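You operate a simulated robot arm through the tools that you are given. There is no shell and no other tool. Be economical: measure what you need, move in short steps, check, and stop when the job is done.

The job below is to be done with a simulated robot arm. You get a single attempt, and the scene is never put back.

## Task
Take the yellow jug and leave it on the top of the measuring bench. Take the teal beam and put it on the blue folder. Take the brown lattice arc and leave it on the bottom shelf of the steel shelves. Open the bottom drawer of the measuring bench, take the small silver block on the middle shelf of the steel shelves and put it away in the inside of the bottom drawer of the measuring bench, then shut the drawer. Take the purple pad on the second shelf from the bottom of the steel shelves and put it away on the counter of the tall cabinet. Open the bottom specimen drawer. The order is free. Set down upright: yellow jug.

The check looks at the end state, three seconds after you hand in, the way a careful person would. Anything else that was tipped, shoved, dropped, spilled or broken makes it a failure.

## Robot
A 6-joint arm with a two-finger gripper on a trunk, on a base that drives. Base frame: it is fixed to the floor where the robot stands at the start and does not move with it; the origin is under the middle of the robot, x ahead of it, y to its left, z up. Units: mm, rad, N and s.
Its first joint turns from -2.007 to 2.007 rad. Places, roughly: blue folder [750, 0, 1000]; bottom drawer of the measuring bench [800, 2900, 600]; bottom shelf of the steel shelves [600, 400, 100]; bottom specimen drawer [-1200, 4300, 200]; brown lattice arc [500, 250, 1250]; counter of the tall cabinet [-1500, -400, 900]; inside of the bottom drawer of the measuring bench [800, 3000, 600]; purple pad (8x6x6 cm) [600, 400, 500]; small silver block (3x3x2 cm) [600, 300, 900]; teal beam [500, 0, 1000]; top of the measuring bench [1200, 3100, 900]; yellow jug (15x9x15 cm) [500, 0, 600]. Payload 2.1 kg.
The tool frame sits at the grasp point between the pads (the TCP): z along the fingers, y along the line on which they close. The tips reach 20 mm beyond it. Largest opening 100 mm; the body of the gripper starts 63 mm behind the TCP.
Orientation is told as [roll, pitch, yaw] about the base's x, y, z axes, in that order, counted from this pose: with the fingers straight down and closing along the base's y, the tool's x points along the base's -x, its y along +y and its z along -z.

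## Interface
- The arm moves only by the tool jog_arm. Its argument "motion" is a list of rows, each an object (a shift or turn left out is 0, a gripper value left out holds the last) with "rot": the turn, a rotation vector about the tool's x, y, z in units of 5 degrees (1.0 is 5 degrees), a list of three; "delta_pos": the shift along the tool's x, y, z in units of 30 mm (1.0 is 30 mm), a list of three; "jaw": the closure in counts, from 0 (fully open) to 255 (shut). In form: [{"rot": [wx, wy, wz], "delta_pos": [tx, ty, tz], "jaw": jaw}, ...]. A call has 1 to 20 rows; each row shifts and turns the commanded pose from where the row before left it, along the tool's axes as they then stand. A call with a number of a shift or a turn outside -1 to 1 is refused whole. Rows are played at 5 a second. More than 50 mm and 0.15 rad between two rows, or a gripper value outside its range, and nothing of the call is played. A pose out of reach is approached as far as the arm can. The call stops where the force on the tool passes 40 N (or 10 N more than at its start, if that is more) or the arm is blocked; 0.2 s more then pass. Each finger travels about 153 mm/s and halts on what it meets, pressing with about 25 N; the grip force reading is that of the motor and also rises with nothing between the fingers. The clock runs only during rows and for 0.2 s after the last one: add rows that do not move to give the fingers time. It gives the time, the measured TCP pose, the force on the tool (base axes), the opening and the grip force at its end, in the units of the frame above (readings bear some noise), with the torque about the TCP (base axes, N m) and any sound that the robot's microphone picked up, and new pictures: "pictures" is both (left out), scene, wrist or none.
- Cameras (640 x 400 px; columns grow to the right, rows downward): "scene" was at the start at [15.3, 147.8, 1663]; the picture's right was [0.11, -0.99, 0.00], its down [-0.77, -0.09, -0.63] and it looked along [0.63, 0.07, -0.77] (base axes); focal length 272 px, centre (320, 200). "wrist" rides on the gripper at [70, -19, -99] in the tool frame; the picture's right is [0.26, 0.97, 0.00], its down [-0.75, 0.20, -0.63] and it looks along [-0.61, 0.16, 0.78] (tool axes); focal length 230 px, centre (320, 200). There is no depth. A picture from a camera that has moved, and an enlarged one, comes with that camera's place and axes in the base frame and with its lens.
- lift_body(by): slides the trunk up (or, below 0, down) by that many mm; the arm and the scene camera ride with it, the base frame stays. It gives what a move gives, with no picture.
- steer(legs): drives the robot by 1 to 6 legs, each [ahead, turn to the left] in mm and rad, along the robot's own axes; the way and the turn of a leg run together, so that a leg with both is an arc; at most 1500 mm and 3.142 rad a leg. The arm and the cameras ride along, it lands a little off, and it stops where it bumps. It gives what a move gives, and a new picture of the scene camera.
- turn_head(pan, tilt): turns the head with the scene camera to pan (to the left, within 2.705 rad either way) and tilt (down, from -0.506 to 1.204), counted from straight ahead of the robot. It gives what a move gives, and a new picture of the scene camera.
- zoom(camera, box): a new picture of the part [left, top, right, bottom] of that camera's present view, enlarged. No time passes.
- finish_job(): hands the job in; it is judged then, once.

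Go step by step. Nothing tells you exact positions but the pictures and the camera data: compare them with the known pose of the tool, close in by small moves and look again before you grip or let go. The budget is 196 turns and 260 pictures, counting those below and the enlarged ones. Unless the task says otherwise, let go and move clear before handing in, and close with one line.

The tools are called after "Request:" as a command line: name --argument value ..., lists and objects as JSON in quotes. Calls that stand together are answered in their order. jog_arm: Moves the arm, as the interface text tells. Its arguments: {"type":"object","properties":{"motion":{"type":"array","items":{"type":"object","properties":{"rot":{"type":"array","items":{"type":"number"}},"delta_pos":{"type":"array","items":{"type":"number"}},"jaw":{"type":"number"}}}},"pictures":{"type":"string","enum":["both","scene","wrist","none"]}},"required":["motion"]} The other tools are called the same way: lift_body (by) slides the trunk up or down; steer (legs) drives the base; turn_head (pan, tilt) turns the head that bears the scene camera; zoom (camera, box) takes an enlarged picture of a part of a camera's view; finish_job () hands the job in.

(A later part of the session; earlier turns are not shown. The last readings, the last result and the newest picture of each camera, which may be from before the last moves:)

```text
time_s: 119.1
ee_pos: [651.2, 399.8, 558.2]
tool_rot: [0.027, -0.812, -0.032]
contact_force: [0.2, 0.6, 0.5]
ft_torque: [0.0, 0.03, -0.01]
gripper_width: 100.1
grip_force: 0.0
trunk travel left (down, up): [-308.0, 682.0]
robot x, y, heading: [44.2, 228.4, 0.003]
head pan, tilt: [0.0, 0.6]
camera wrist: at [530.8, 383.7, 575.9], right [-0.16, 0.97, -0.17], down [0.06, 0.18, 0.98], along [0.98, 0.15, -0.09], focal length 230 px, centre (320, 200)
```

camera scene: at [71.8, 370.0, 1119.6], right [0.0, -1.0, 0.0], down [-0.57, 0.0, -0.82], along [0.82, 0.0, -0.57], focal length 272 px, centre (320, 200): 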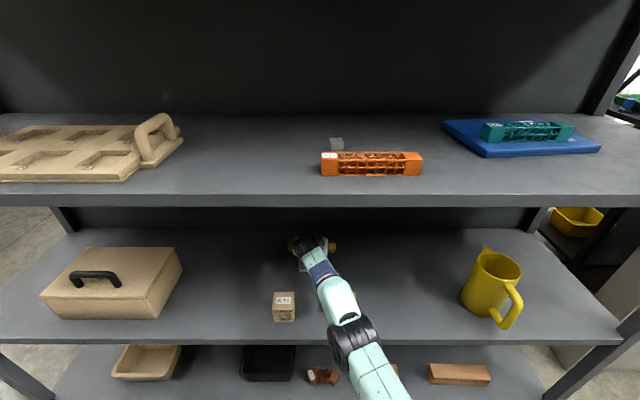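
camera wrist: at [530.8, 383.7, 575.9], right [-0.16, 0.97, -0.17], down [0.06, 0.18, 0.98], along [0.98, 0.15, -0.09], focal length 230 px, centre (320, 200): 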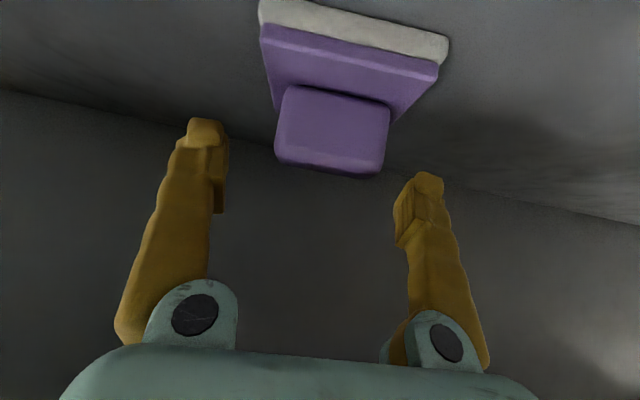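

Straddled and centred. I'll lower 21 mm and close.

Request:
jog_arm --motion '[{"delta_pos": [0.25, 0, 0.25]}, {"delta_pos": [0.27, 0, 0.24]}, {"delta_pos": [0, 0, 0]}, {"jaw": 120}, {"jaw": 255}, {"jaw": 255}, {"jaw": 255}]' --pictures "wrist"

```text
time_s: 120.7
ee_pos: [651.8, 399.5, 539.3]
tool_rot: [0.028, -0.818, -0.035]
contact_force: [5.5, 2.8, 15.8]
ft_torque: [-0.46, -0.29, 0.19]
gripper_width: 43.4
grip_force: 24.5
trunk travel left (down, up): [-308.0, 682.0]
robot x, y, heading: [44.0, 233.4, 0.001]
head pan, tilt: [0.0, 0.6]
camera wrist: at [531.4, 383.7, 556.6], right [-0.16, 0.97, -0.17], down [0.06, 0.18, 0.98], along [0.99, 0.15, -0.08], focal length 230 px, centre (320, 200)
```

wrist: 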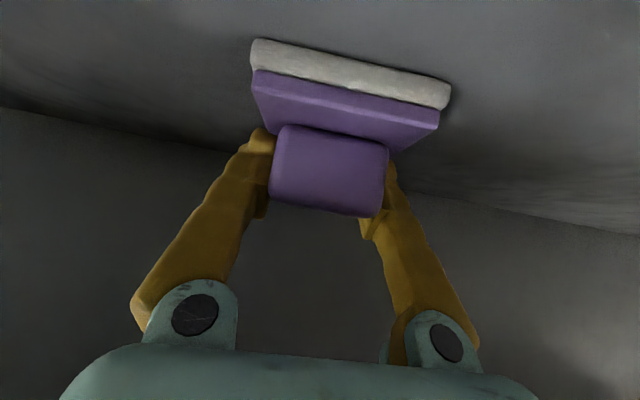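

Gripped at 43 mm. I'll lift it slowly.

Request:
jog_arm --motion '[{"delta_pos": [-0.15, 0, -0.14]}, {"delta_pos": [-0.25, 0, -0.24]}, {"delta_pos": [-0.35, 0, -0.33]}, {"delta_pos": [-0.4, 0, -0.38]}, {"delta_pos": [-0.3, 0, -0.28]}]' --pictures "wrist"

```text
time_s: 121.9
ee_pos: [647.0, 397.3, 595.4]
tool_rot: [0.028, -0.81, -0.035]
contact_force: [0.5, -0.4, -0.2]
ft_torque: [-0.04, 0.01, -0.03]
gripper_width: 43.3
grip_force: 25.4
out of reach, approached as far as the arm can: row 4
trunk travel left (down, up): [-308.0, 682.0]
robot x, y, heading: [43.8, 233.1, 0.002]
head pan, tilt: [0.0, 0.6]
camera wrist: at [526.3, 381.2, 613.8], right [-0.16, 0.97, -0.17], down [0.06, 0.18, 0.98], along [0.98, 0.15, -0.09], focal length 230 px, centre (320, 200)
```

wrist: 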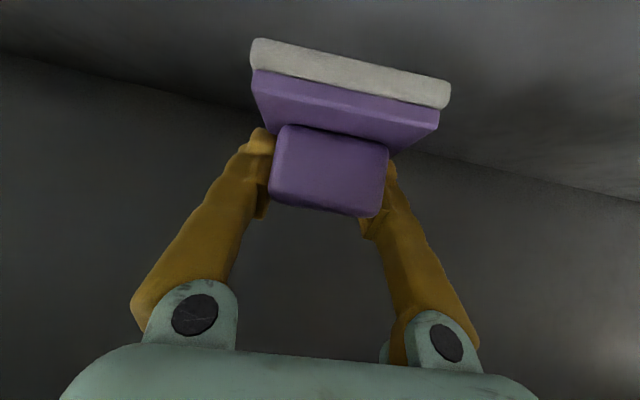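

The pad is up. I'll back out partway, raise a bit to clear the cubes, then continue out.

Request:
steer --legs '[[-85, 0]]'

Request:
lift_body --by 40

Request:
steer --legs '[[-290, 0]]'

Request:
jog_arm --motion '[{"delta_pos": [0.7, -0.8, -0.7]}, {"delta_pos": [0.7, -0.8, -0.7]}, {"delta_pos": [0.7, -0.8, -0.7]}, {"delta_pos": [0, -1, 0]}, {"delta_pos": [0, -1, 0]}, {"delta_pos": [0, -1, 0]}]' --pictures "wrist"

```text
time_s: 123.0
ee_pos: [562.6, 397.2, 595.2]
tool_rot: [0.028, -0.81, -0.035]
contact_force: [0.4, 0.2, -1.0]
ft_torque: [0.0, -0.01, -0.02]
gripper_width: 43.3
grip_force: 25.1
trunk travel left (down, up): [-308.0, 682.0]
robot x, y, heading: [-41.5, 230.7, -0.005]
head pan, tilt: [0.0, 0.6]
camera scene: at [-12.8, 369.8, 1119.7], right [0.0, -1.0, 0.0], down [-0.56, 0.0, -0.83], along [0.83, 0.0, -0.56], focal length 272 px, centre (320, 200)
```

scene: 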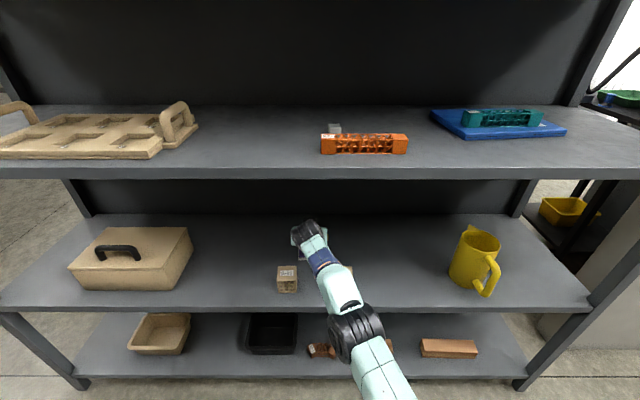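

```text
time_s: 123.8
ee_pos: [562.7, 397.2, 635.4]
tool_rot: [0.028, -0.812, -0.035]
contact_force: [-0.2, 0.7, -0.8]
ft_torque: [0.03, 0.01, -0.02]
gripper_width: 42.9
grip_force: 24.9
trunk travel left (down, up): [-348.0, 642.0]
robot x, y, heading: [-40.5, 229.1, -0.002]
head pan, tilt: [0.0, 0.6]
```

```text
time_s: 125.8
ee_pos: [277.5, 396.1, 636.4]
tool_rot: [0.028, -0.81, -0.036]
contact_force: [0.7, -0.3, -0.5]
ft_torque: [0.0, 0.02, 0.0]
gripper_width: 43.5
grip_force: 24.9
trunk travel left (down, up): [-348.0, 642.0]
robot x, y, heading: [-329.8, 233.6, 0.005]
head pan, tilt: [0.0, 0.6]
camera scene: at [-298.9, 369.8, 1159.6], right [0.0, -1.0, 0.0], down [-0.56, 0.0, -0.83], along [0.83, 0.0, -0.56], focal length 272 px, centre (320, 200)
```

scene: 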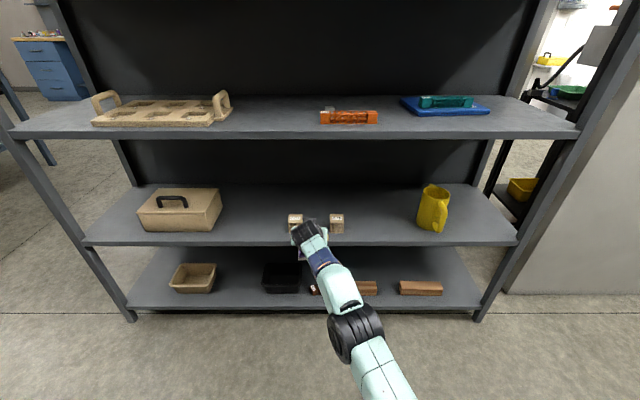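

```text
time_s: 127.2
ee_pos: [182.3, 235.0, 630.7]
tool_rot: [0.028, -0.814, -0.036]
contact_force: [-0.7, 1.3, 0.4]
ft_torque: [-0.01, -0.01, 0.0]
gripper_width: 43.5
grip_force: 24.5
trunk travel left (down, up): [-348.0, 642.0]
robot x, y, heading: [-329.1, 226.3, 0.004]
head pan, tilt: [0.0, 0.6]
camera wrist: at [62.7, 219.8, 647.9], right [-0.16, 0.97, -0.17], down [0.06, 0.18, 0.98], along [0.98, 0.15, -0.09], focal length 230 px, centre (320, 200)
```

wrist: 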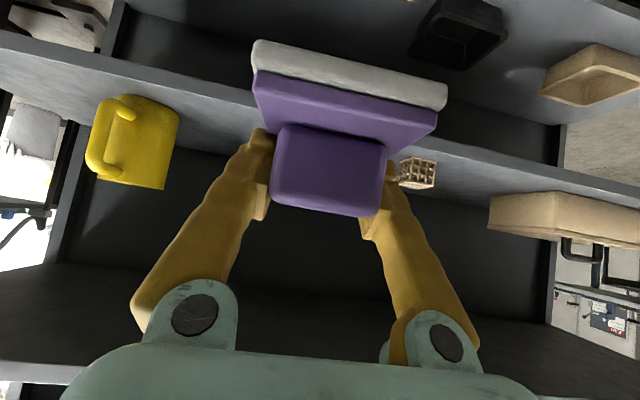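

The pad is in front of the robot and clear. I'll raise the trunk 400 mm, then turn right, drive to y≈−500, turn to face the tall cabinet and approach.

Request:
lift_body --by 400

Request:
steer --legs '[[0, -1.5708], [730, 0], [0, -1.5708], [250, 0]]'

```text
time_s: 131.0
ee_pos: [184.2, 236.0, 1030.7]
tool_rot: [0.029, -0.814, -0.037]
contact_force: [0.7, -0.2, 0.1]
ft_torque: [-0.01, 0.0, 0.02]
gripper_width: 43.3
grip_force: 25.2
trunk travel left (down, up): [-748.0, 242.0]
robot x, y, heading: [-324.9, 230.7, -0.001]
head pan, tilt: [0.0, 0.6]
```

```text
time_s: 144.0
ee_pos: [-1104.4, -482.8, 1031.5]
tool_rot: [0.028, -0.814, 3.089]
contact_force: [-0.1, 0.2, -0.5]
ft_torque: [-0.01, 0.04, -0.02]
gripper_width: 43.5
grip_force: 25.2
trunk travel left (down, up): [-748.0, 242.0]
robot x, y, heading: [-595.3, -484.8, 3.127]
head pan, tilt: [0.0, 0.6]
camera scene: at [-625.6, -625.1, 1559.7], right [0.02, 1.0, 0.0], down [0.56, -0.01, -0.83], along [-0.83, 0.01, -0.56], focal length 272 px, centre (320, 200)
```

scene: 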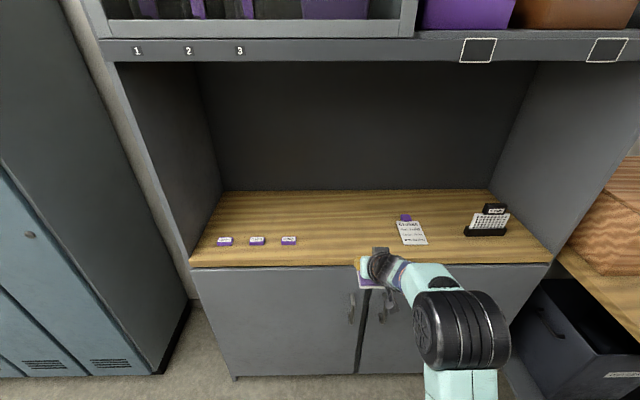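

The counter shows a free area at y≈−700..−340. I'll lower the trunk 40 mm and drive ahead so the pad ends up around x≈−1350.

Request:
lift_body --by -40

Request:
steer --legs '[[250, 0]]'

Request:
jog_arm --motion '[{"delta_pos": [0.1, 0, 0.1]}, {"delta_pos": [0, 0, 0]}]'

```text
time_s: 144.8
ee_pos: [-1104.8, -482.5, 989.6]
tool_rot: [0.027, -0.813, 3.089]
contact_force: [0.0, -0.1, -0.1]
ft_torque: [0.03, 0.02, -0.01]
gripper_width: 43.6
grip_force: 25.6
trunk travel left (down, up): [-708.0, 282.0]
robot x, y, heading: [-593.1, -484.0, 3.124]
head pan, tilt: [0.0, 0.6]
```

```text
time_s: 146.7
ee_pos: [-1356.1, -476.6, 989.7]
tool_rot: [0.029, -0.815, 3.087]
contact_force: [-0.1, -0.9, -0.3]
ft_torque: [-0.01, 0.05, -0.03]
gripper_width: 43.4
grip_force: 25.2
trunk travel left (down, up): [-708.0, 282.0]
robot x, y, heading: [-843.9, -482.4, 3.123]
head pan, tilt: [0.0, 0.6]
camera scene: at [-878.1, -620.5, 1519.7], right [0.02, 1.0, 0.0], down [0.56, -0.01, -0.83], along [-0.83, 0.02, -0.56], focal length 272 px, centre (320, 200)
```

scene: 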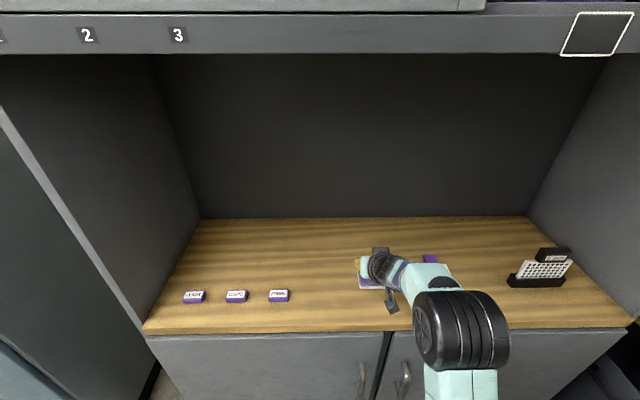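

```text
time_s: 147.3
ee_pos: [-1357.4, -478.4, 990.1]
tool_rot: [0.027, -0.814, 3.086]
contact_force: [0.5, 0.4, -0.5]
ft_torque: [-0.05, 0.04, -0.01]
gripper_width: 43.5
grip_force: 24.7
out of reach, approached as far as the arm can: row 1
trunk travel left (down, up): [-708.0, 282.0]
robot x, y, heading: [-843.9, -477.9, 3.123]
head pan, tilt: [0.0, 0.6]
camera scene: at [-878.7, -620.5, 1519.6], right [0.02, 1.0, 0.0], down [0.57, -0.01, -0.82], along [-0.82, 0.02, -0.57], focal length 272 px, centre (320, 200)
camera wrist: at [-1236.9, -461.5, 1006.6], right [0.14, -0.97, -0.17], down [-0.07, -0.18, 0.98], along [-0.99, -0.13, -0.09], focal length 230 px, centre (320, 200)
```

scene: 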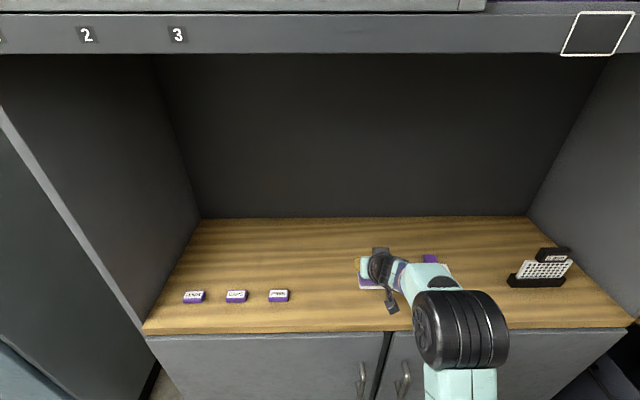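
wrist: 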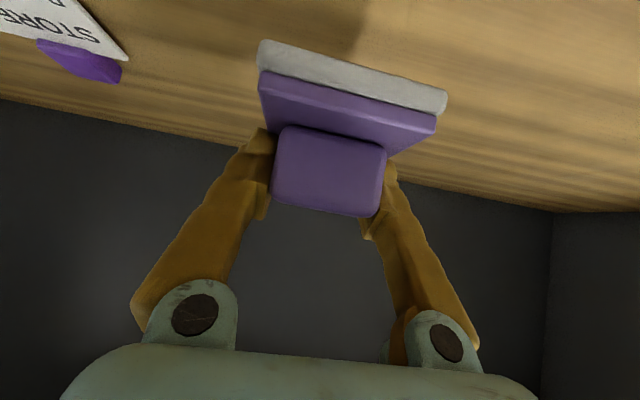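

I'm clear of the note and tags. I'll lower with the trunk, then finish with fine arm steps.

Request:
lift_body --by -40

Request:
jog_arm --motion '[{"delta_pos": [0.07, 0, 0.07]}, {"delta_pos": [0.07, 0, 0.07]}, {"delta_pos": [0.07, 0, 0.07]}, {"delta_pos": [0.07, 0, 0.07]}, {"delta_pos": [0.07, 0, 0.07]}, {"delta_pos": [0.07, 0, 0.07]}]' --pictures "wrist"

```text
time_s: 148.1
ee_pos: [-1356.3, -477.0, 949.4]
tool_rot: [0.026, -0.814, 3.087]
contact_force: [0.1, -0.6, -0.5]
ft_torque: [-0.02, -0.02, -0.01]
gripper_width: 43.5
grip_force: 24.7
trunk travel left (down, up): [-668.0, 322.0]
robot x, y, heading: [-850.5, -479.0, 3.124]
head pan, tilt: [0.0, 0.6]
```

```text
time_s: 149.5
ee_pos: [-1357.1, -476.4, 938.2]
tool_rot: [0.022, -0.824, 3.088]
contact_force: [-3.1, -0.5, 21.9]
ft_torque: [0.5, 0.03, 0.08]
gripper_width: 43.2
grip_force: 25.6
out of reach, approached as far as the arm can: row 4
trunk travel left (down, up): [-668.0, 322.0]
robot x, y, heading: [-844.5, -482.1, 3.12]
head pan, tilt: [0.0, 0.6]
camera wrist: at [-1236.3, -461.0, 956.0], right [0.14, -0.97, -0.17], down [-0.05, -0.18, 0.98], along [-0.99, -0.13, -0.08], focal length 230 px, centre (320, 200)
```

wrist: 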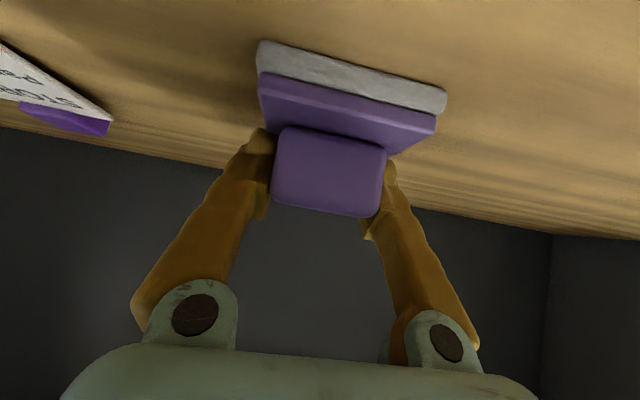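

Contact reads 22 N, so the pad is on the counter. I'll open and rise away.

Request:
jog_arm --motion '[{"delta_pos": [-0.03, 0, -0.03], "jaw": 110}, {"jaw": 60}, {"jaw": 20}, {"jaw": 0}, {"delta_pos": [-0.3, 0, -0.3]}, {"delta_pos": [-0.5, 0, -0.5]}, {"delta_pos": [-0.5, 0, -0.5]}]' --pictures "wrist"

```text
time_s: 151.1
ee_pos: [-1360.1, -468.0, 965.4]
tool_rot: [-0.02, -0.848, 3.086]
contact_force: [0.3, 0.2, 0.1]
ft_torque: [-0.04, -0.01, -0.01]
gripper_width: 100.1
grip_force: 0.0
out of reach, approached as far as the arm can: row 5, 6, 7
trunk travel left (down, up): [-668.0, 322.0]
robot x, y, heading: [-846.4, -479.1, 3.124]
head pan, tilt: [0.0, 0.6]
camera wrist: at [-1238.7, -456.4, 978.6], right [0.1, -0.97, -0.21], down [-0.04, -0.21, 0.98], along [-0.99, -0.09, -0.06], focal length 230 px, centre (320, 200)
```

wrist: 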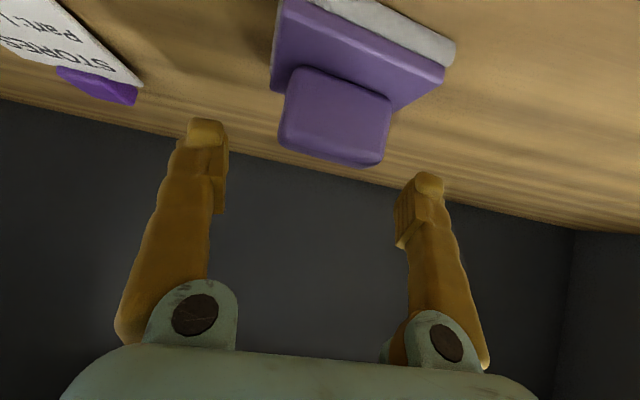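

The pad is placed. Next is the jug, so I'll rise, back out and drive round to face the shelves at the jug's y (≈−45).

Request:
lift_body --by 80

Request:
steer --legs '[[-250, 0], [0, -1.5708], [434, 0], [0, -1.5708]]'

Request:
lift_body --by -300

Request:
jog_arm --motion '[{"delta_pos": [0, 0, 0]}]'

```text
time_s: 152.3
ee_pos: [-1359.7, -466.5, 1043.7]
tool_rot: [-0.02, -0.848, 3.086]
contact_force: [-0.1, -0.1, 0.1]
ft_torque: [0.05, 0.02, 0.03]
gripper_width: 100.1
grip_force: 0.0
trunk travel left (down, up): [-748.0, 242.0]
robot x, y, heading: [-846.0, -480.3, 3.125]
head pan, tilt: [0.0, 0.6]
```

```text
time_s: 163.9
ee_pos: [-77.4, -58.4, 1044.3]
tool_rot: [-0.018, -0.849, -0.024]
contact_force: [-0.5, 0.9, -0.4]
ft_torque: [0.0, -0.04, -0.01]
gripper_width: 99.9
grip_force: 0.0
trunk travel left (down, up): [-748.0, 242.0]
robot x, y, heading: [-592.8, -60.4, 0.015]
head pan, tilt: [0.0, 0.6]
camera scene: at [-565.6, 78.4, 1559.6], right [0.01, -1.0, 0.0], down [-0.56, -0.01, -0.83], along [0.82, 0.01, -0.56], focal length 272 px, centre (320, 200)
```

scene: 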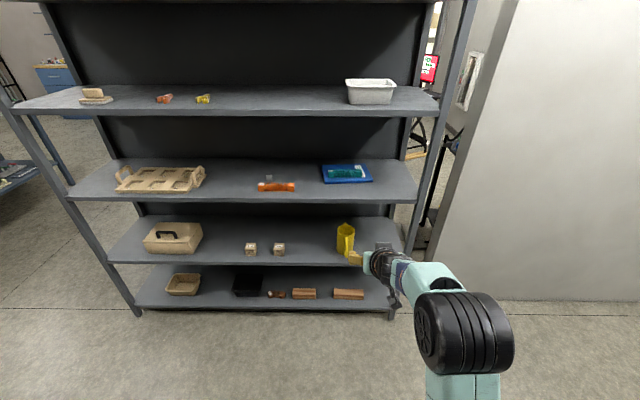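

```text
time_s: 166.9
ee_pos: [-78.1, -58.0, 743.7]
tool_rot: [-0.02, -0.848, -0.025]
contact_force: [-0.6, 0.0, 0.3]
ft_torque: [-0.01, 0.01, -0.01]
gripper_width: 99.9
grip_force: 0.0
trunk travel left (down, up): [-448.0, 542.0]
robot x, y, heading: [-594.2, -61.6, 0.009]
head pan, tilt: [0.0, 0.6]
```

```text
time_s: 167.3
ee_pos: [-78.0, -57.8, 745.0]
tool_rot: [-0.018, -0.848, -0.024]
contact_force: [-0.7, -0.6, -0.9]
ft_torque: [0.01, -0.01, 0.01]
gripper_width: 100.1
grip_force: 0.0
trunk travel left (down, up): [-448.0, 542.0]
robot x, y, heading: [-591.3, -59.5, 0.016]
head pan, tilt: [0.0, 0.6]
camera scene: at [-565.6, 78.4, 1259.7], right [0.01, -1.0, 0.0], down [-0.56, -0.01, -0.83], along [0.82, 0.01, -0.56], focal length 272 px, centre (320, 200)
camera wrist: at [-199.3, -70.9, 758.4], right [-0.13, 0.97, -0.21], down [0.03, 0.21, 0.98], along [0.99, 0.12, -0.06], focal length 230 px, centre (320, 200)
```

scene: 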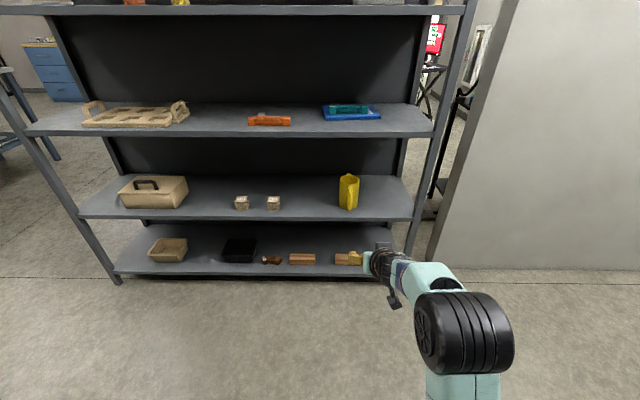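
wrist: 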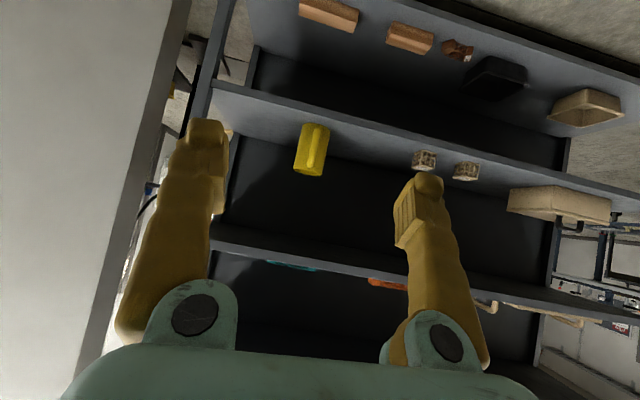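

The handle points straight at me (−x), with the jug at y≈−48. I'll drive closer and measure it again before straddling the body from above the handle.

Request:
steer --legs '[[430, 0]]'

Request:
jog_arm --motion '[{"delta_pos": [0, 0, 0]}]' --pictures "wrist"

Request:
zoom --camera "wrist" --box '[200, 0, 440, 200]'

```text
time_s: 169.9
ee_pos: [352.3, -51.6, 744.1]
tool_rot: [-0.018, -0.847, -0.025]
contact_force: [-0.8, 0.0, 0.2]
ft_torque: [0.0, -0.01, -0.04]
gripper_width: 100.0
grip_force: 0.0
trunk travel left (down, up): [-448.0, 542.0]
robot x, y, heading: [-161.3, -55.3, 0.015]
head pan, tilt: [0.0, 0.6]
camera scene: at [-134.3, 84.0, 1259.6], right [0.01, -1.0, 0.0], down [-0.57, -0.01, -0.82], along [0.82, 0.01, -0.57], focal length 272 px, centre (320, 200)
```

scene: 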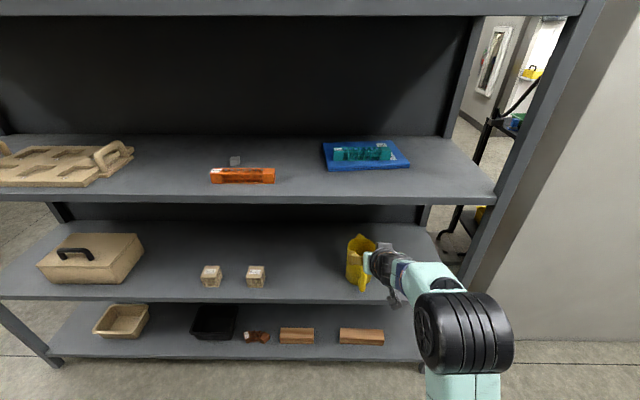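

```text
time_s: 170.3
ee_pos: [352.8, -52.5, 743.1]
tool_rot: [-0.018, -0.849, -0.025]
contact_force: [0.0, 0.1, -0.4]
ft_torque: [-0.02, -0.01, 0.03]
gripper_width: 100.0
grip_force: 0.1
trunk travel left (down, up): [-448.0, 542.0]
robot x, y, heading: [-162.0, -58.0, 0.012]
head pan, tilt: [0.0, 0.6]
camera wrist: at [231.8, -65.3, 758.5], right [-0.13, 0.97, -0.21], down [0.03, 0.21, 0.98], along [0.99, 0.12, -0.06], focal length 230 px, centre (320, 200)
```

wrist: 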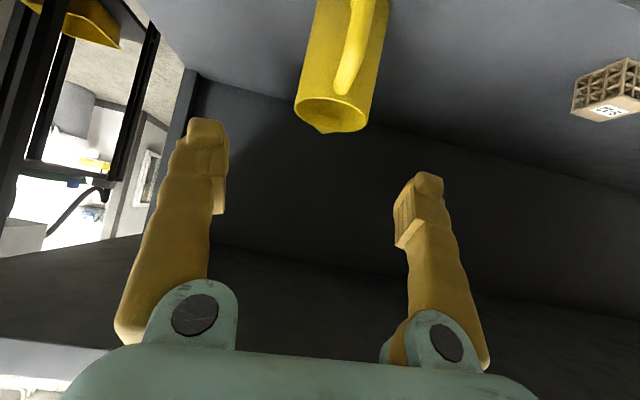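

```text
2.00 times, centred on (320, 100) of wrist
camera zoom: at [231.8, -65.3, 758.5], right [-0.13, 0.97, -0.21], down [0.03, 0.21, 0.98], along [0.99, 0.12, -0.06], focal length 460 px, centre (320, 400)
```

zoom: 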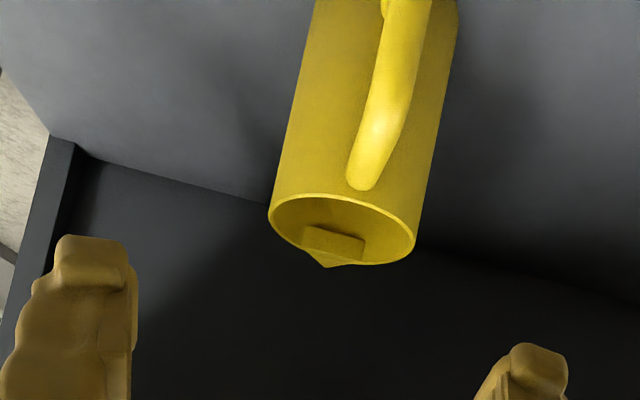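

Rim is ~80 mm across, centred at (475, −43), z≈650. I'll lower to z≈695, align y and drive over it.

Request:
lift_body --by -48

Request:
jog_arm --motion '[{"delta_pos": [0, 0.3, 0]}]' --pictures "none"

Request:
steer --legs '[[105, 0]]'

Request:
jog_arm --motion '[{"delta_pos": [0, 0, 0]}, {"delta_pos": [0, 0, 0]}]' --pictures "wrist"

```text
time_s: 171.2
ee_pos: [352.6, -52.7, 696.5]
tool_rot: [-0.018, -0.849, -0.024]
contact_force: [1.1, -0.3, -0.1]
ft_torque: [-0.04, -0.01, 0.03]
gripper_width: 100.1
grip_force: 0.0
trunk travel left (down, up): [-400.0, 590.0]
robot x, y, heading: [-160.0, -54.1, 0.015]
head pan, tilt: [0.0, 0.6]
```

```text
time_s: 171.6
ee_pos: [354.4, -43.7, 695.7]
tool_rot: [-0.019, -0.848, -0.025]
contact_force: [0.1, -0.7, 0.3]
ft_torque: [0.0, -0.02, 0.0]
gripper_width: 100.4
grip_force: 0.0
trunk travel left (down, up): [-400.0, 590.0]
robot x, y, heading: [-157.3, -56.1, 0.009]
head pan, tilt: [0.0, 0.6]
```

```text
time_s: 172.8
ee_pos: [459.2, -40.8, 695.6]
tool_rot: [-0.019, -0.846, -0.025]
contact_force: [0.0, 0.3, -0.4]
ft_torque: [0.0, -0.02, 0.01]
gripper_width: 100.1
grip_force: 0.0
trunk travel left (down, up): [-400.0, 590.0]
robot x, y, heading: [-51.9, -53.9, 0.013]
head pan, tilt: [0.0, 0.6]
camera scene: at [-29.3, 85.5, 1211.6], right [0.01, -1.0, 0.0], down [-0.57, -0.01, -0.82], along [0.82, 0.01, -0.57], focal length 272 px, centre (320, 200)
```

scene: 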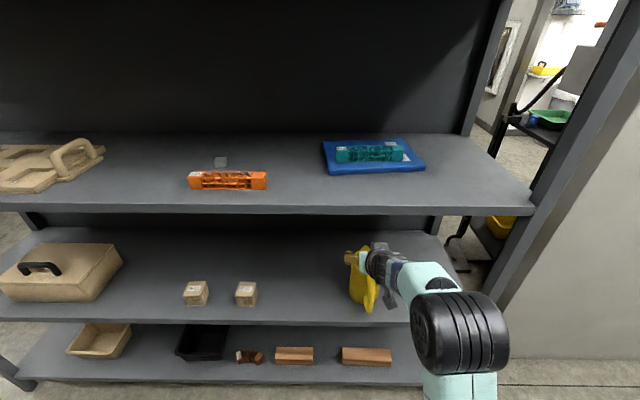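

```text
time_s: 173.4
ee_pos: [457.4, -42.4, 696.6]
tool_rot: [-0.02, -0.847, -0.025]
contact_force: [0.1, 0.1, 0.1]
ft_torque: [0.0, -0.02, 0.03]
gripper_width: 100.1
grip_force: 0.1
trunk travel left (down, up): [-400.0, 590.0]
robot x, y, heading: [-58.6, -55.9, 0.021]
head pan, tilt: [0.0, 0.6]
camera wrist: at [336.7, -54.5, 710.7], right [-0.13, 0.97, -0.21], down [0.03, 0.21, 0.98], along [0.99, 0.12, -0.06], focal length 230 px, centre (320, 200)
```

wrist: 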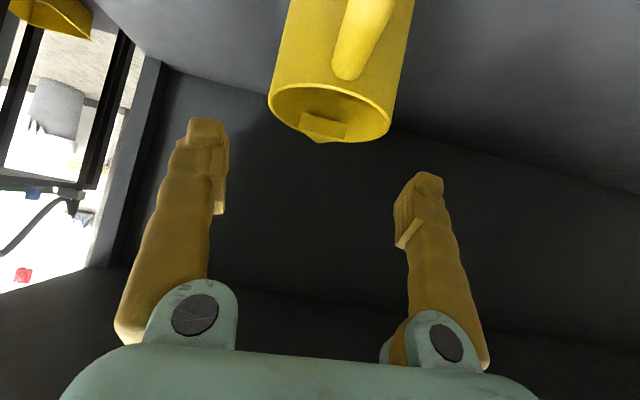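

I need 22 mm more forward, and y is aligned. Then I'll lower with the trunk in two steps.

Request:
steer --legs '[[22, 0]]'

Request:
lift_body --by -35

Request:
jog_arm --motion '[{"delta_pos": [0, 0, 0]}]' --pictures "wrist"

```text
time_s: 174.2
ee_pos: [478.9, -40.9, 695.7]
tool_rot: [-0.019, -0.847, -0.024]
contact_force: [0.0, -0.3, -0.2]
ft_torque: [0.02, 0.03, -0.02]
gripper_width: 100.1
grip_force: 0.1
trunk travel left (down, up): [-400.0, 590.0]
robot x, y, heading: [-32.2, -52.9, 0.012]
head pan, tilt: [0.0, 0.6]
camera scene: at [-7.4, 85.7, 1211.6], right [0.01, -1.0, 0.0], down [-0.57, -0.01, -0.82], along [0.82, 0.01, -0.57], focal length 272 px, centre (320, 200)
```

scene: 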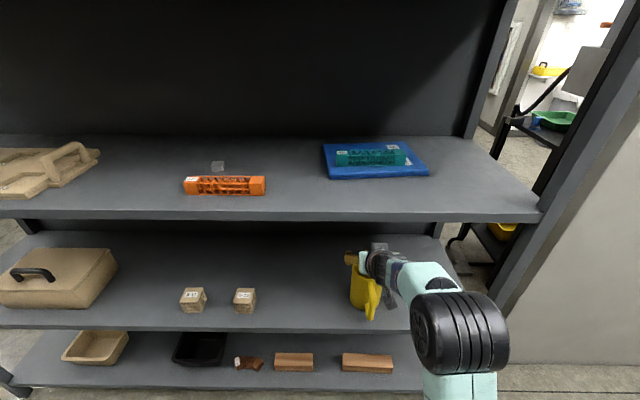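

```text
time_s: 175.0
ee_pos: [479.1, -41.9, 662.2]
tool_rot: [-0.021, -0.847, -0.025]
contact_force: [-0.6, -0.6, -0.6]
ft_torque: [-0.01, 0.01, -0.02]
gripper_width: 99.8
grip_force: 0.1
trunk travel left (down, up): [-365.0, 625.0]
robot x, y, heading: [-32.4, -50.0, 0.016]
head pan, tilt: [0.0, 0.6]
```

```text
time_s: 175.4
ee_pos: [480.2, -41.4, 662.0]
tool_rot: [-0.018, -0.847, -0.026]
contact_force: [0.9, -0.1, -0.3]
ft_torque: [-0.03, 0.0, -0.01]
gripper_width: 99.8
grip_force: 0.0
trunk travel left (down, up): [-365.0, 625.0]
robot x, y, heading: [-34.8, -53.8, 0.012]
head pan, tilt: [0.0, 0.6]
camera wrist: at [358.5, -54.3, 675.7], right [-0.13, 0.97, -0.21], down [0.03, 0.21, 0.98], along [0.99, 0.12, -0.06], focal length 230 px, centre (320, 200)
```

wrist: 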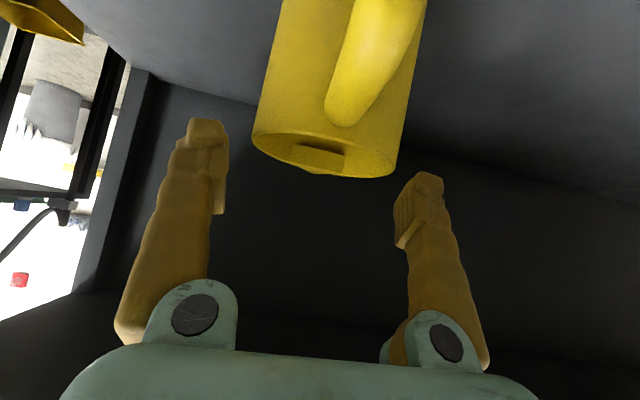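

Centred. I'll lower 40 mm more.

Request:
lift_body --by -40

Request:
jog_arm --motion '[{"delta_pos": [0, 0, 0]}]' --pictures "wrist"

```text
time_s: 176.2
ee_pos: [480.4, -40.7, 622.2]
tool_rot: [-0.018, -0.85, -0.024]
contact_force: [0.5, 0.6, 0.0]
ft_torque: [-0.01, 0.01, 0.01]
gripper_width: 99.8
grip_force: 0.1
trunk travel left (down, up): [-325.0, 665.0]
robot x, y, heading: [-32.8, -51.5, 0.014]
head pan, tilt: [0.0, 0.6]
```

```text
time_s: 176.6
ee_pos: [479.8, -41.2, 621.8]
tool_rot: [-0.019, -0.848, -0.025]
contact_force: [0.0, 0.6, -1.3]
ft_torque: [-0.02, -0.04, -0.04]
gripper_width: 99.9
grip_force: 0.0
trunk travel left (down, up): [-325.0, 665.0]
robot x, y, heading: [-36.6, -56.6, 0.012]
head pan, tilt: [0.0, 0.6]
camera wrist: at [358.5, -54.3, 635.7], right [-0.13, 0.97, -0.21], down [0.03, 0.21, 0.98], along [0.99, 0.12, -0.06], focal length 230 px, centre (320, 200)
```

wrist: 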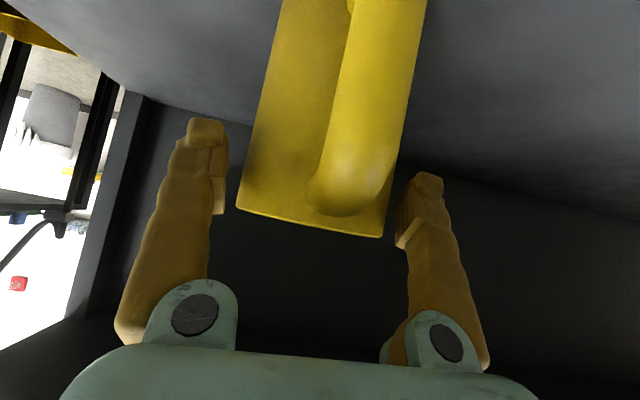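

The jug is between the fingers with no contact. I'll close and lift a little.

Request:
jog_arm --motion '[{"jaw": 30}, {"jaw": 60}, {"jaw": 255}, {"jaw": 255}, {"jaw": 255}]' --pictures "wrist"

Request:
lift_body --by 40

Request:
jog_arm --motion '[{"delta_pos": [0, 0, 0]}]'

```text
time_s: 177.8
ee_pos: [479.9, -43.5, 622.2]
tool_rot: [-0.02, -0.846, -0.023]
contact_force: [0.6, -0.7, -0.6]
ft_torque: [-0.14, -0.03, 0.02]
gripper_width: 85.2
grip_force: 25.4
trunk travel left (down, up): [-325.0, 665.0]
robot x, y, heading: [-34.8, -52.8, 0.007]
head pan, tilt: [0.0, 0.6]
camera wrist: at [358.5, -54.4, 635.7], right [-0.13, 0.97, -0.21], down [0.03, 0.21, 0.98], along [0.99, 0.12, -0.06], focal length 230 px, centre (320, 200)
```

wrist: 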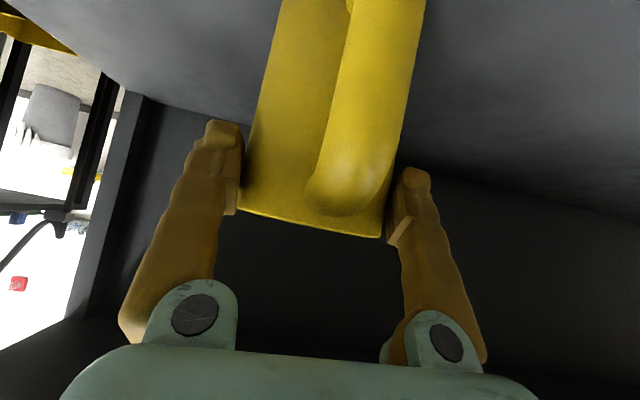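

```text
time_s: 178.6
ee_pos: [480.5, -40.8, 662.0]
tool_rot: [-0.019, -0.847, -0.025]
contact_force: [-1.2, -1.0, -2.6]
ft_torque: [0.01, -0.01, 0.04]
gripper_width: 85.3
grip_force: 25.4
trunk travel left (down, up): [-365.0, 625.0]
robot x, y, heading: [-34.7, -51.6, 0.011]
head pan, tilt: [0.0, 0.6]
```

```text
time_s: 179.0
ee_pos: [479.7, -40.9, 660.4]
tool_rot: [-0.02, -0.846, -0.025]
contact_force: [-0.6, -0.1, -2.5]
ft_torque: [0.03, -0.01, 0.0]
gripper_width: 85.2
grip_force: 25.4
trunk travel left (down, up): [-365.0, 625.0]
robot x, y, heading: [-34.2, -56.7, 0.01]
head pan, tilt: [0.0, 0.6]
camera scene: at [-7.7, 85.7, 1176.6], right [0.01, -1.0, 0.0], down [-0.57, -0.01, -0.82], along [0.82, 0.01, -0.57], focal length 272 px, centre (320, 200)
camera wrist: at [358.7, -54.3, 675.5], right [-0.13, 0.97, -0.21], down [0.03, 0.21, 0.98], along [0.99, 0.12, -0.06], focal length 230 px, centre (320, 200)
```

scene: 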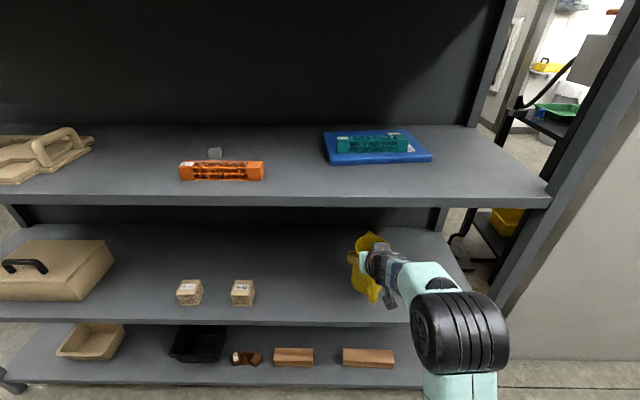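
wrist: 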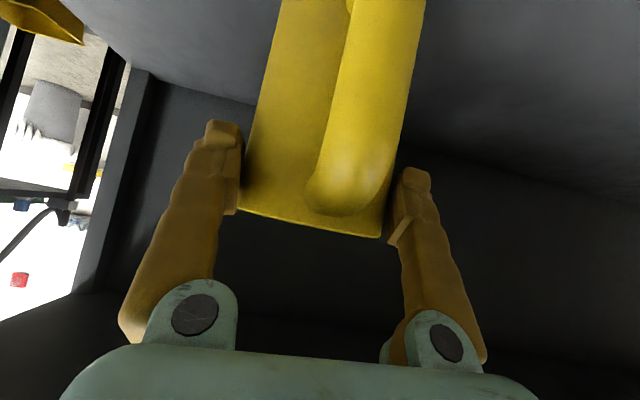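

The jug is held and level. I'll back out, raise it, and drive left along the corridor toward the measuring bench, stopping to look.

Request:
steer --legs '[[-300, 0]]'

Request:
lift_body --by 400

Request:
steer --legs '[[0, 1.56], [1500, 0]]'

Request:
turn_head --pan -0.6 --tilt 0.35

```text
time_s: 181.1
ee_pos: [184.5, -46.1, 661.0]
tool_rot: [-0.018, -0.85, -0.024]
contact_force: [-0.4, -0.5, -2.1]
ft_torque: [0.01, -0.04, 0.0]
gripper_width: 85.3
grip_force: 25.1
trunk travel left (down, up): [-365.0, 625.0]
robot x, y, heading: [-332.9, -58.2, 0.015]
head pan, tilt: [0.0, 0.6]
camera scene: at [-304.3, 81.7, 1176.7], right [0.01, -1.0, 0.0], down [-0.56, -0.01, -0.83], along [0.82, 0.01, -0.56], focal length 272 px, centre (320, 200)
```

scene: 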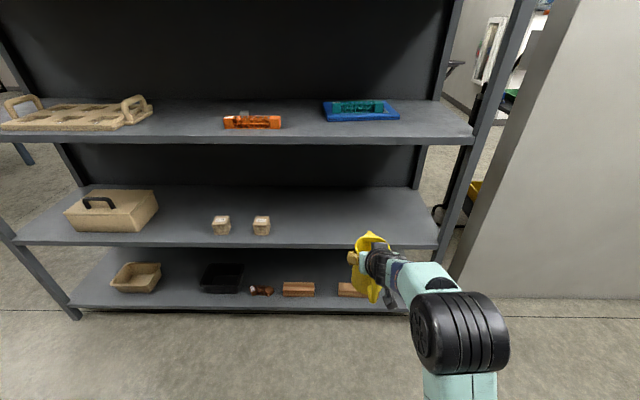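

```text
time_s: 184.9
ee_pos: [183.8, -45.1, 1061.8]
tool_rot: [-0.018, -0.847, -0.024]
contact_force: [0.9, 0.9, -2.1]
ft_torque: [-0.02, 0.01, 0.02]
gripper_width: 85.0
grip_force: 24.6
trunk travel left (down, up): [-765.0, 225.0]
robot x, y, heading: [-331.8, -60.0, 0.011]
head pan, tilt: [0.0, 0.6]
```

```text
time_s: 196.1
ee_pos: [-344.3, 1962.2, 1061.7]
tool_rot: [-0.019, -0.847, 1.532]
contact_force: [-1.1, -0.2, -1.9]
ft_torque: [-0.03, 0.02, 0.03]
gripper_width: 85.4
grip_force: 25.0
trunk travel left (down, up): [-765.0, 225.0]
robot x, y, heading: [-338.2, 1448.1, 1.574]
head pan, tilt: [0.0, 0.6]
camera scene: at [-479.3, 1475.6, 1576.6], right [1.0, 0.0, 0.0], down [0.0, -0.57, -0.82], along [0.0, 0.82, -0.57], focal length 272 px, centre (320, 200)
```

scene: 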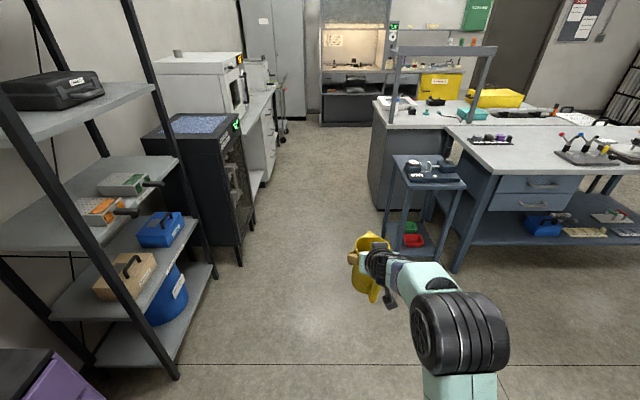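

```text
time_s: 197.1
ee_pos: [-345.6, 1963.5, 1062.0]
tool_rot: [-0.018, -0.848, 1.533]
contact_force: [-0.4, 0.1, -2.2]
ft_torque: [0.0, -0.02, -0.03]
gripper_width: 84.9
grip_force: 24.8
trunk travel left (down, up): [-765.0, 225.0]
robot x, y, heading: [-342.4, 1447.2, 1.575]
head pan, tilt: [-0.6, 0.351]
camera scene: at [-426.8, 1464.4, 1599.4], right [0.83, -0.56, 0.0], down [-0.19, -0.28, -0.94], along [0.53, 0.78, -0.34], focal length 272 px, centre (320, 200)
```

scene: 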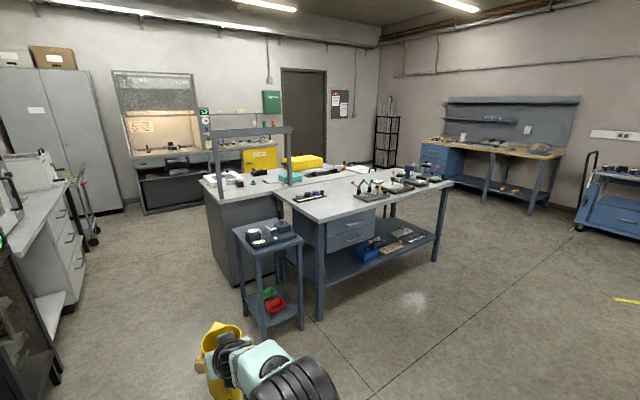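

I can see the bench: light top, two drawers facing −y, front at y≈2680. I'll go around to x≈760 and face it.

Request:
steer --legs '[[0, -1.57], [1130, 0], [0, 1.57], [450, 0]]'

Request:
turn_head --pan 0.0 --tilt 0.6

```text
time_s: 205.1
ee_pos: [904.4, 1372.0, 1065.3]
tool_rot: [0.053, -0.851, -0.163]
contact_force: [0.2, -1.6, -2.2]
ft_torque: [-0.02, 0.04, -0.01]
gripper_width: 84.8
grip_force: 25.1
trunk travel left (down, up): [-765.0, 225.0]
robot x, y, heading: [406.0, 1455.4, -0.257]
head pan, tilt: [-0.6, 0.351]
stopped in leg 2: the robot was blocked; the commanded pose is now the measured one
camera scene: at [441.3, 1520.2, 1600.0], right [-0.76, -0.65, -0.01], down [-0.22, 0.27, -0.94], along [0.61, -0.71, -0.35], focal length 272 px, centre (320, 200)
```

scene: 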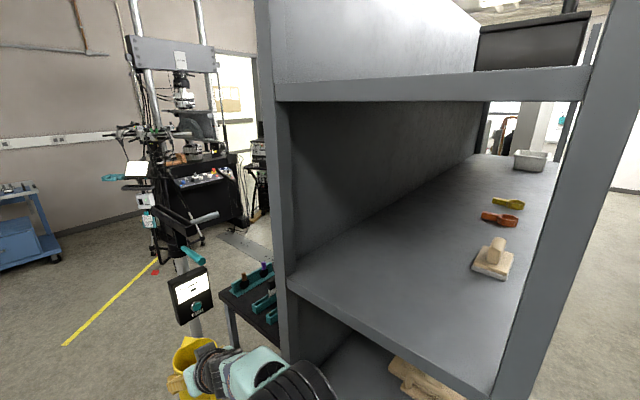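

```text
time_s: 206.1
ee_pos: [910.2, 1387.7, 1064.5]
tool_rot: [0.03, -0.852, -0.144]
contact_force: [0.0, -0.5, -2.2]
ft_torque: [0.01, 0.02, 0.01]
gripper_width: 84.8
grip_force: 25.3
trunk travel left (down, up): [-765.0, 225.0]
robot x, y, heading: [406.7, 1455.3, -0.26]
head pan, tilt: [0.0, 0.6]
camera scene: at [469.2, 1580.7, 1576.7], right [-0.26, -0.97, 0.0], down [-0.55, 0.15, -0.83], along [0.8, -0.21, -0.56], focal length 272 px, centre (320, 200)
```

scene: 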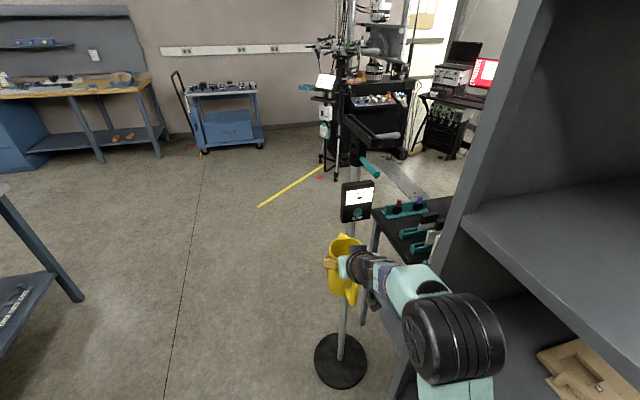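

The robot bumped something and veered to heading −0.26. Before moving I need to see what is touching.

Request:
turn_head --pan -1.0 --tilt 1.15

Request:
turn_head --pan 0.2 --tilt 1.15

```text
time_s: 207.3
ee_pos: [909.4, 1387.4, 1064.0]
tool_rot: [0.029, -0.849, -0.144]
contact_force: [-0.6, -0.1, -2.8]
ft_torque: [0.03, 0.03, 0.0]
gripper_width: 84.7
grip_force: 25.1
trunk travel left (down, up): [-765.0, 225.0]
robot x, y, heading: [402.4, 1454.5, -0.262]
head pan, tilt: [-1.0, 1.15]
camera scene: at [402.2, 1547.1, 1535.0], right [-0.95, -0.31, 0.0], down [-0.28, 0.87, -0.41], along [0.12, -0.39, -0.91], focal length 272 px, centre (320, 200)
```

scene: 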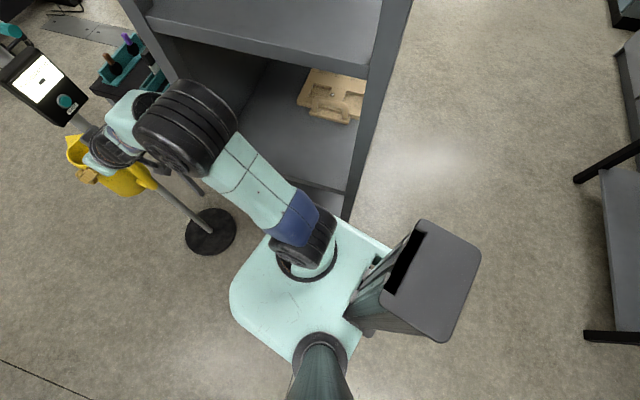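

```text
time_s: 208.7
ee_pos: [910.8, 1388.2, 1062.9]
tool_rot: [0.03, -0.85, -0.144]
contact_force: [0.8, -0.1, -2.6]
ft_torque: [0.02, -0.02, 0.03]
gripper_width: 85.0
grip_force: 24.3
trunk travel left (down, up): [-765.0, 225.0]
robot x, y, heading: [406.5, 1455.2, -0.26]
head pan, tilt: [0.201, 1.15]
camera scene: at [443.4, 1600.2, 1534.9], right [-0.06, -1.0, 0.0], down [-0.91, 0.06, -0.41], along [0.41, -0.03, -0.91], focal length 272 px, centre (320, 200)
```

scene: 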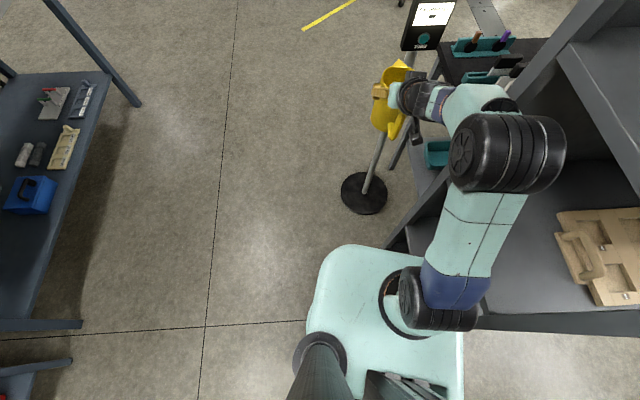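

The stand is about 200 mm away and untouched, so the round base most likely caught the shelf's corner post. I'll rotate left in place, move away from the shelf, then shift right.

Request:
steer --legs '[[0, 1.83], [400, 0]]'

Request:
turn_head --pan 0.0 --tilt 0.6

```text
time_s: 210.7
ee_pos: [864.9, 1544.7, 1071.5]
tool_rot: [0.082, -0.86, 0.204]
contact_force: [0.8, -0.7, -2.3]
ft_torque: [0.01, 0.02, 0.01]
gripper_width: 84.6
grip_force: 25.0
trunk travel left (down, up): [-765.0, 225.0]
robot x, y, heading: [370.9, 1460.8, -0.051]
head pan, tilt: [0.201, 1.15]
stopped in leg 1: the robot was blocked; the commanded pose is now the measured one
camera scene: at [378.4, 1599.4, 1536.3], right [0.15, -0.99, -0.01], down [-0.9, -0.13, -0.41], along [0.4, 0.07, -0.91], focal length 272 px, centre (320, 200)
```

scene: 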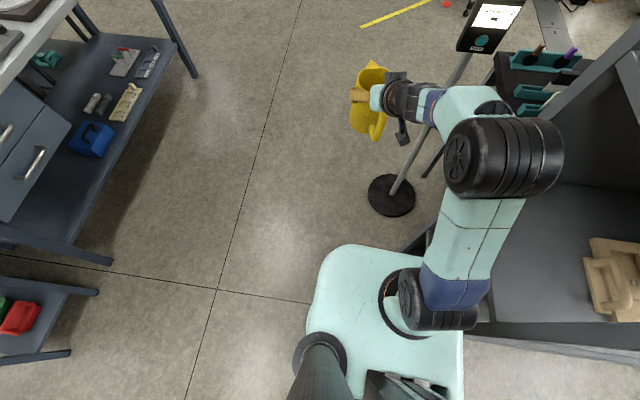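

```text
time_s: 211.7
ee_pos: [866.8, 1559.0, 1070.1]
tool_rot: [0.063, -0.857, 0.219]
contact_force: [-0.8, 0.7, -2.3]
ft_torque: [-0.05, 0.04, 0.01]
gripper_width: 84.6
grip_force: 24.6
trunk travel left (down, up): [-765.0, 225.0]
robot x, y, heading: [375.9, 1461.0, -0.05]
head pan, tilt: [0.0, 0.6]
camera scene: at [409.9, 1600.4, 1576.4], right [-0.05, -1.0, 0.0], down [-0.57, 0.03, -0.82], along [0.82, -0.04, -0.57], focal length 272 px, centre (320, 200)
```

scene: 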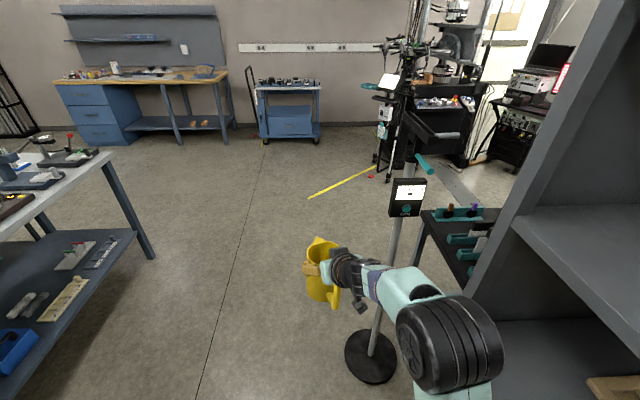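

The arm is free, so it's the base or platform corner pressing on the shelf's corner post. I'll back straight off about 250 mm before turning.

Request:
steer --legs '[[-250, 0]]'

```text
time_s: 213.5
ee_pos: [609.6, 1570.6, 1068.3]
tool_rot: [0.065, -0.856, 0.223]
contact_force: [0.3, -0.2, -1.6]
ft_torque: [0.02, 0.02, 0.02]
gripper_width: 84.8
grip_force: 24.4
trunk travel left (down, up): [-765.0, 225.0]
robot x, y, heading: [116.6, 1471.6, -0.04]
head pan, tilt: [0.0, 0.6]
camera scene: at [153.2, 1611.1, 1576.6], right [-0.05, -1.0, 0.0], down [-0.57, 0.03, -0.82], along [0.82, -0.04, -0.57], focal length 272 px, centre (320, 200)
```

scene: 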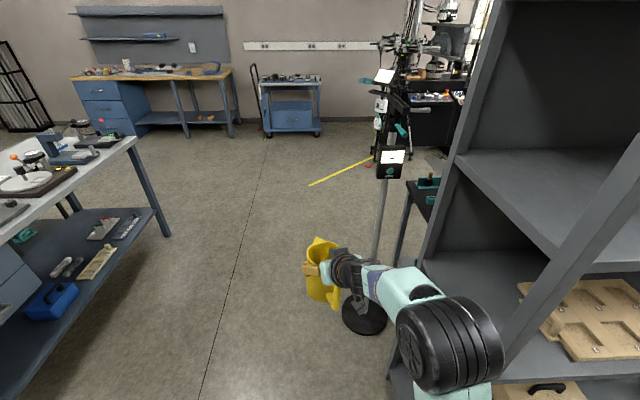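

Clear. I'll head diagonally to (760, 1910) and then face the bench.

Request:
steer --legs '[[0, 0.64], [780, 0], [0, 0.97]]'

```text
time_s: 221.9
ee_pos: [646.7, 2386.0, 1069.0]
tool_rot: [0.064, -0.857, 1.824]
contact_force: [-0.2, 0.3, -0.8]
ft_torque: [-0.03, 0.0, 0.02]
gripper_width: 84.5
grip_force: 24.9
trunk travel left (down, up): [-765.0, 225.0]
robot x, y, heading: [759.6, 1900.7, 1.561]
head pan, tilt: [0.0, 0.6]
camera scene: at [620.0, 1929.1, 1576.6], right [1.0, -0.01, 0.0], down [-0.01, -0.57, -0.82], along [0.01, 0.82, -0.57], focal length 272 px, centre (320, 200)
```

scene: 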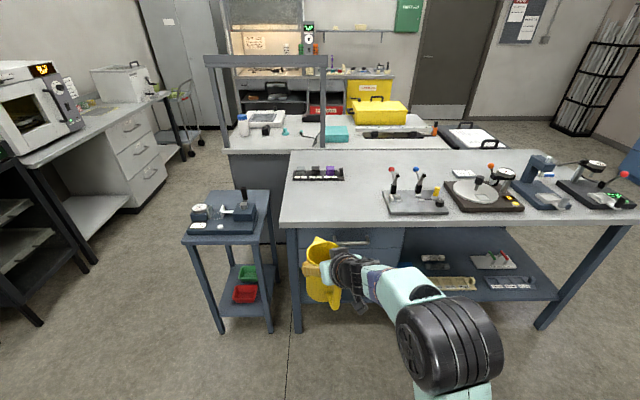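

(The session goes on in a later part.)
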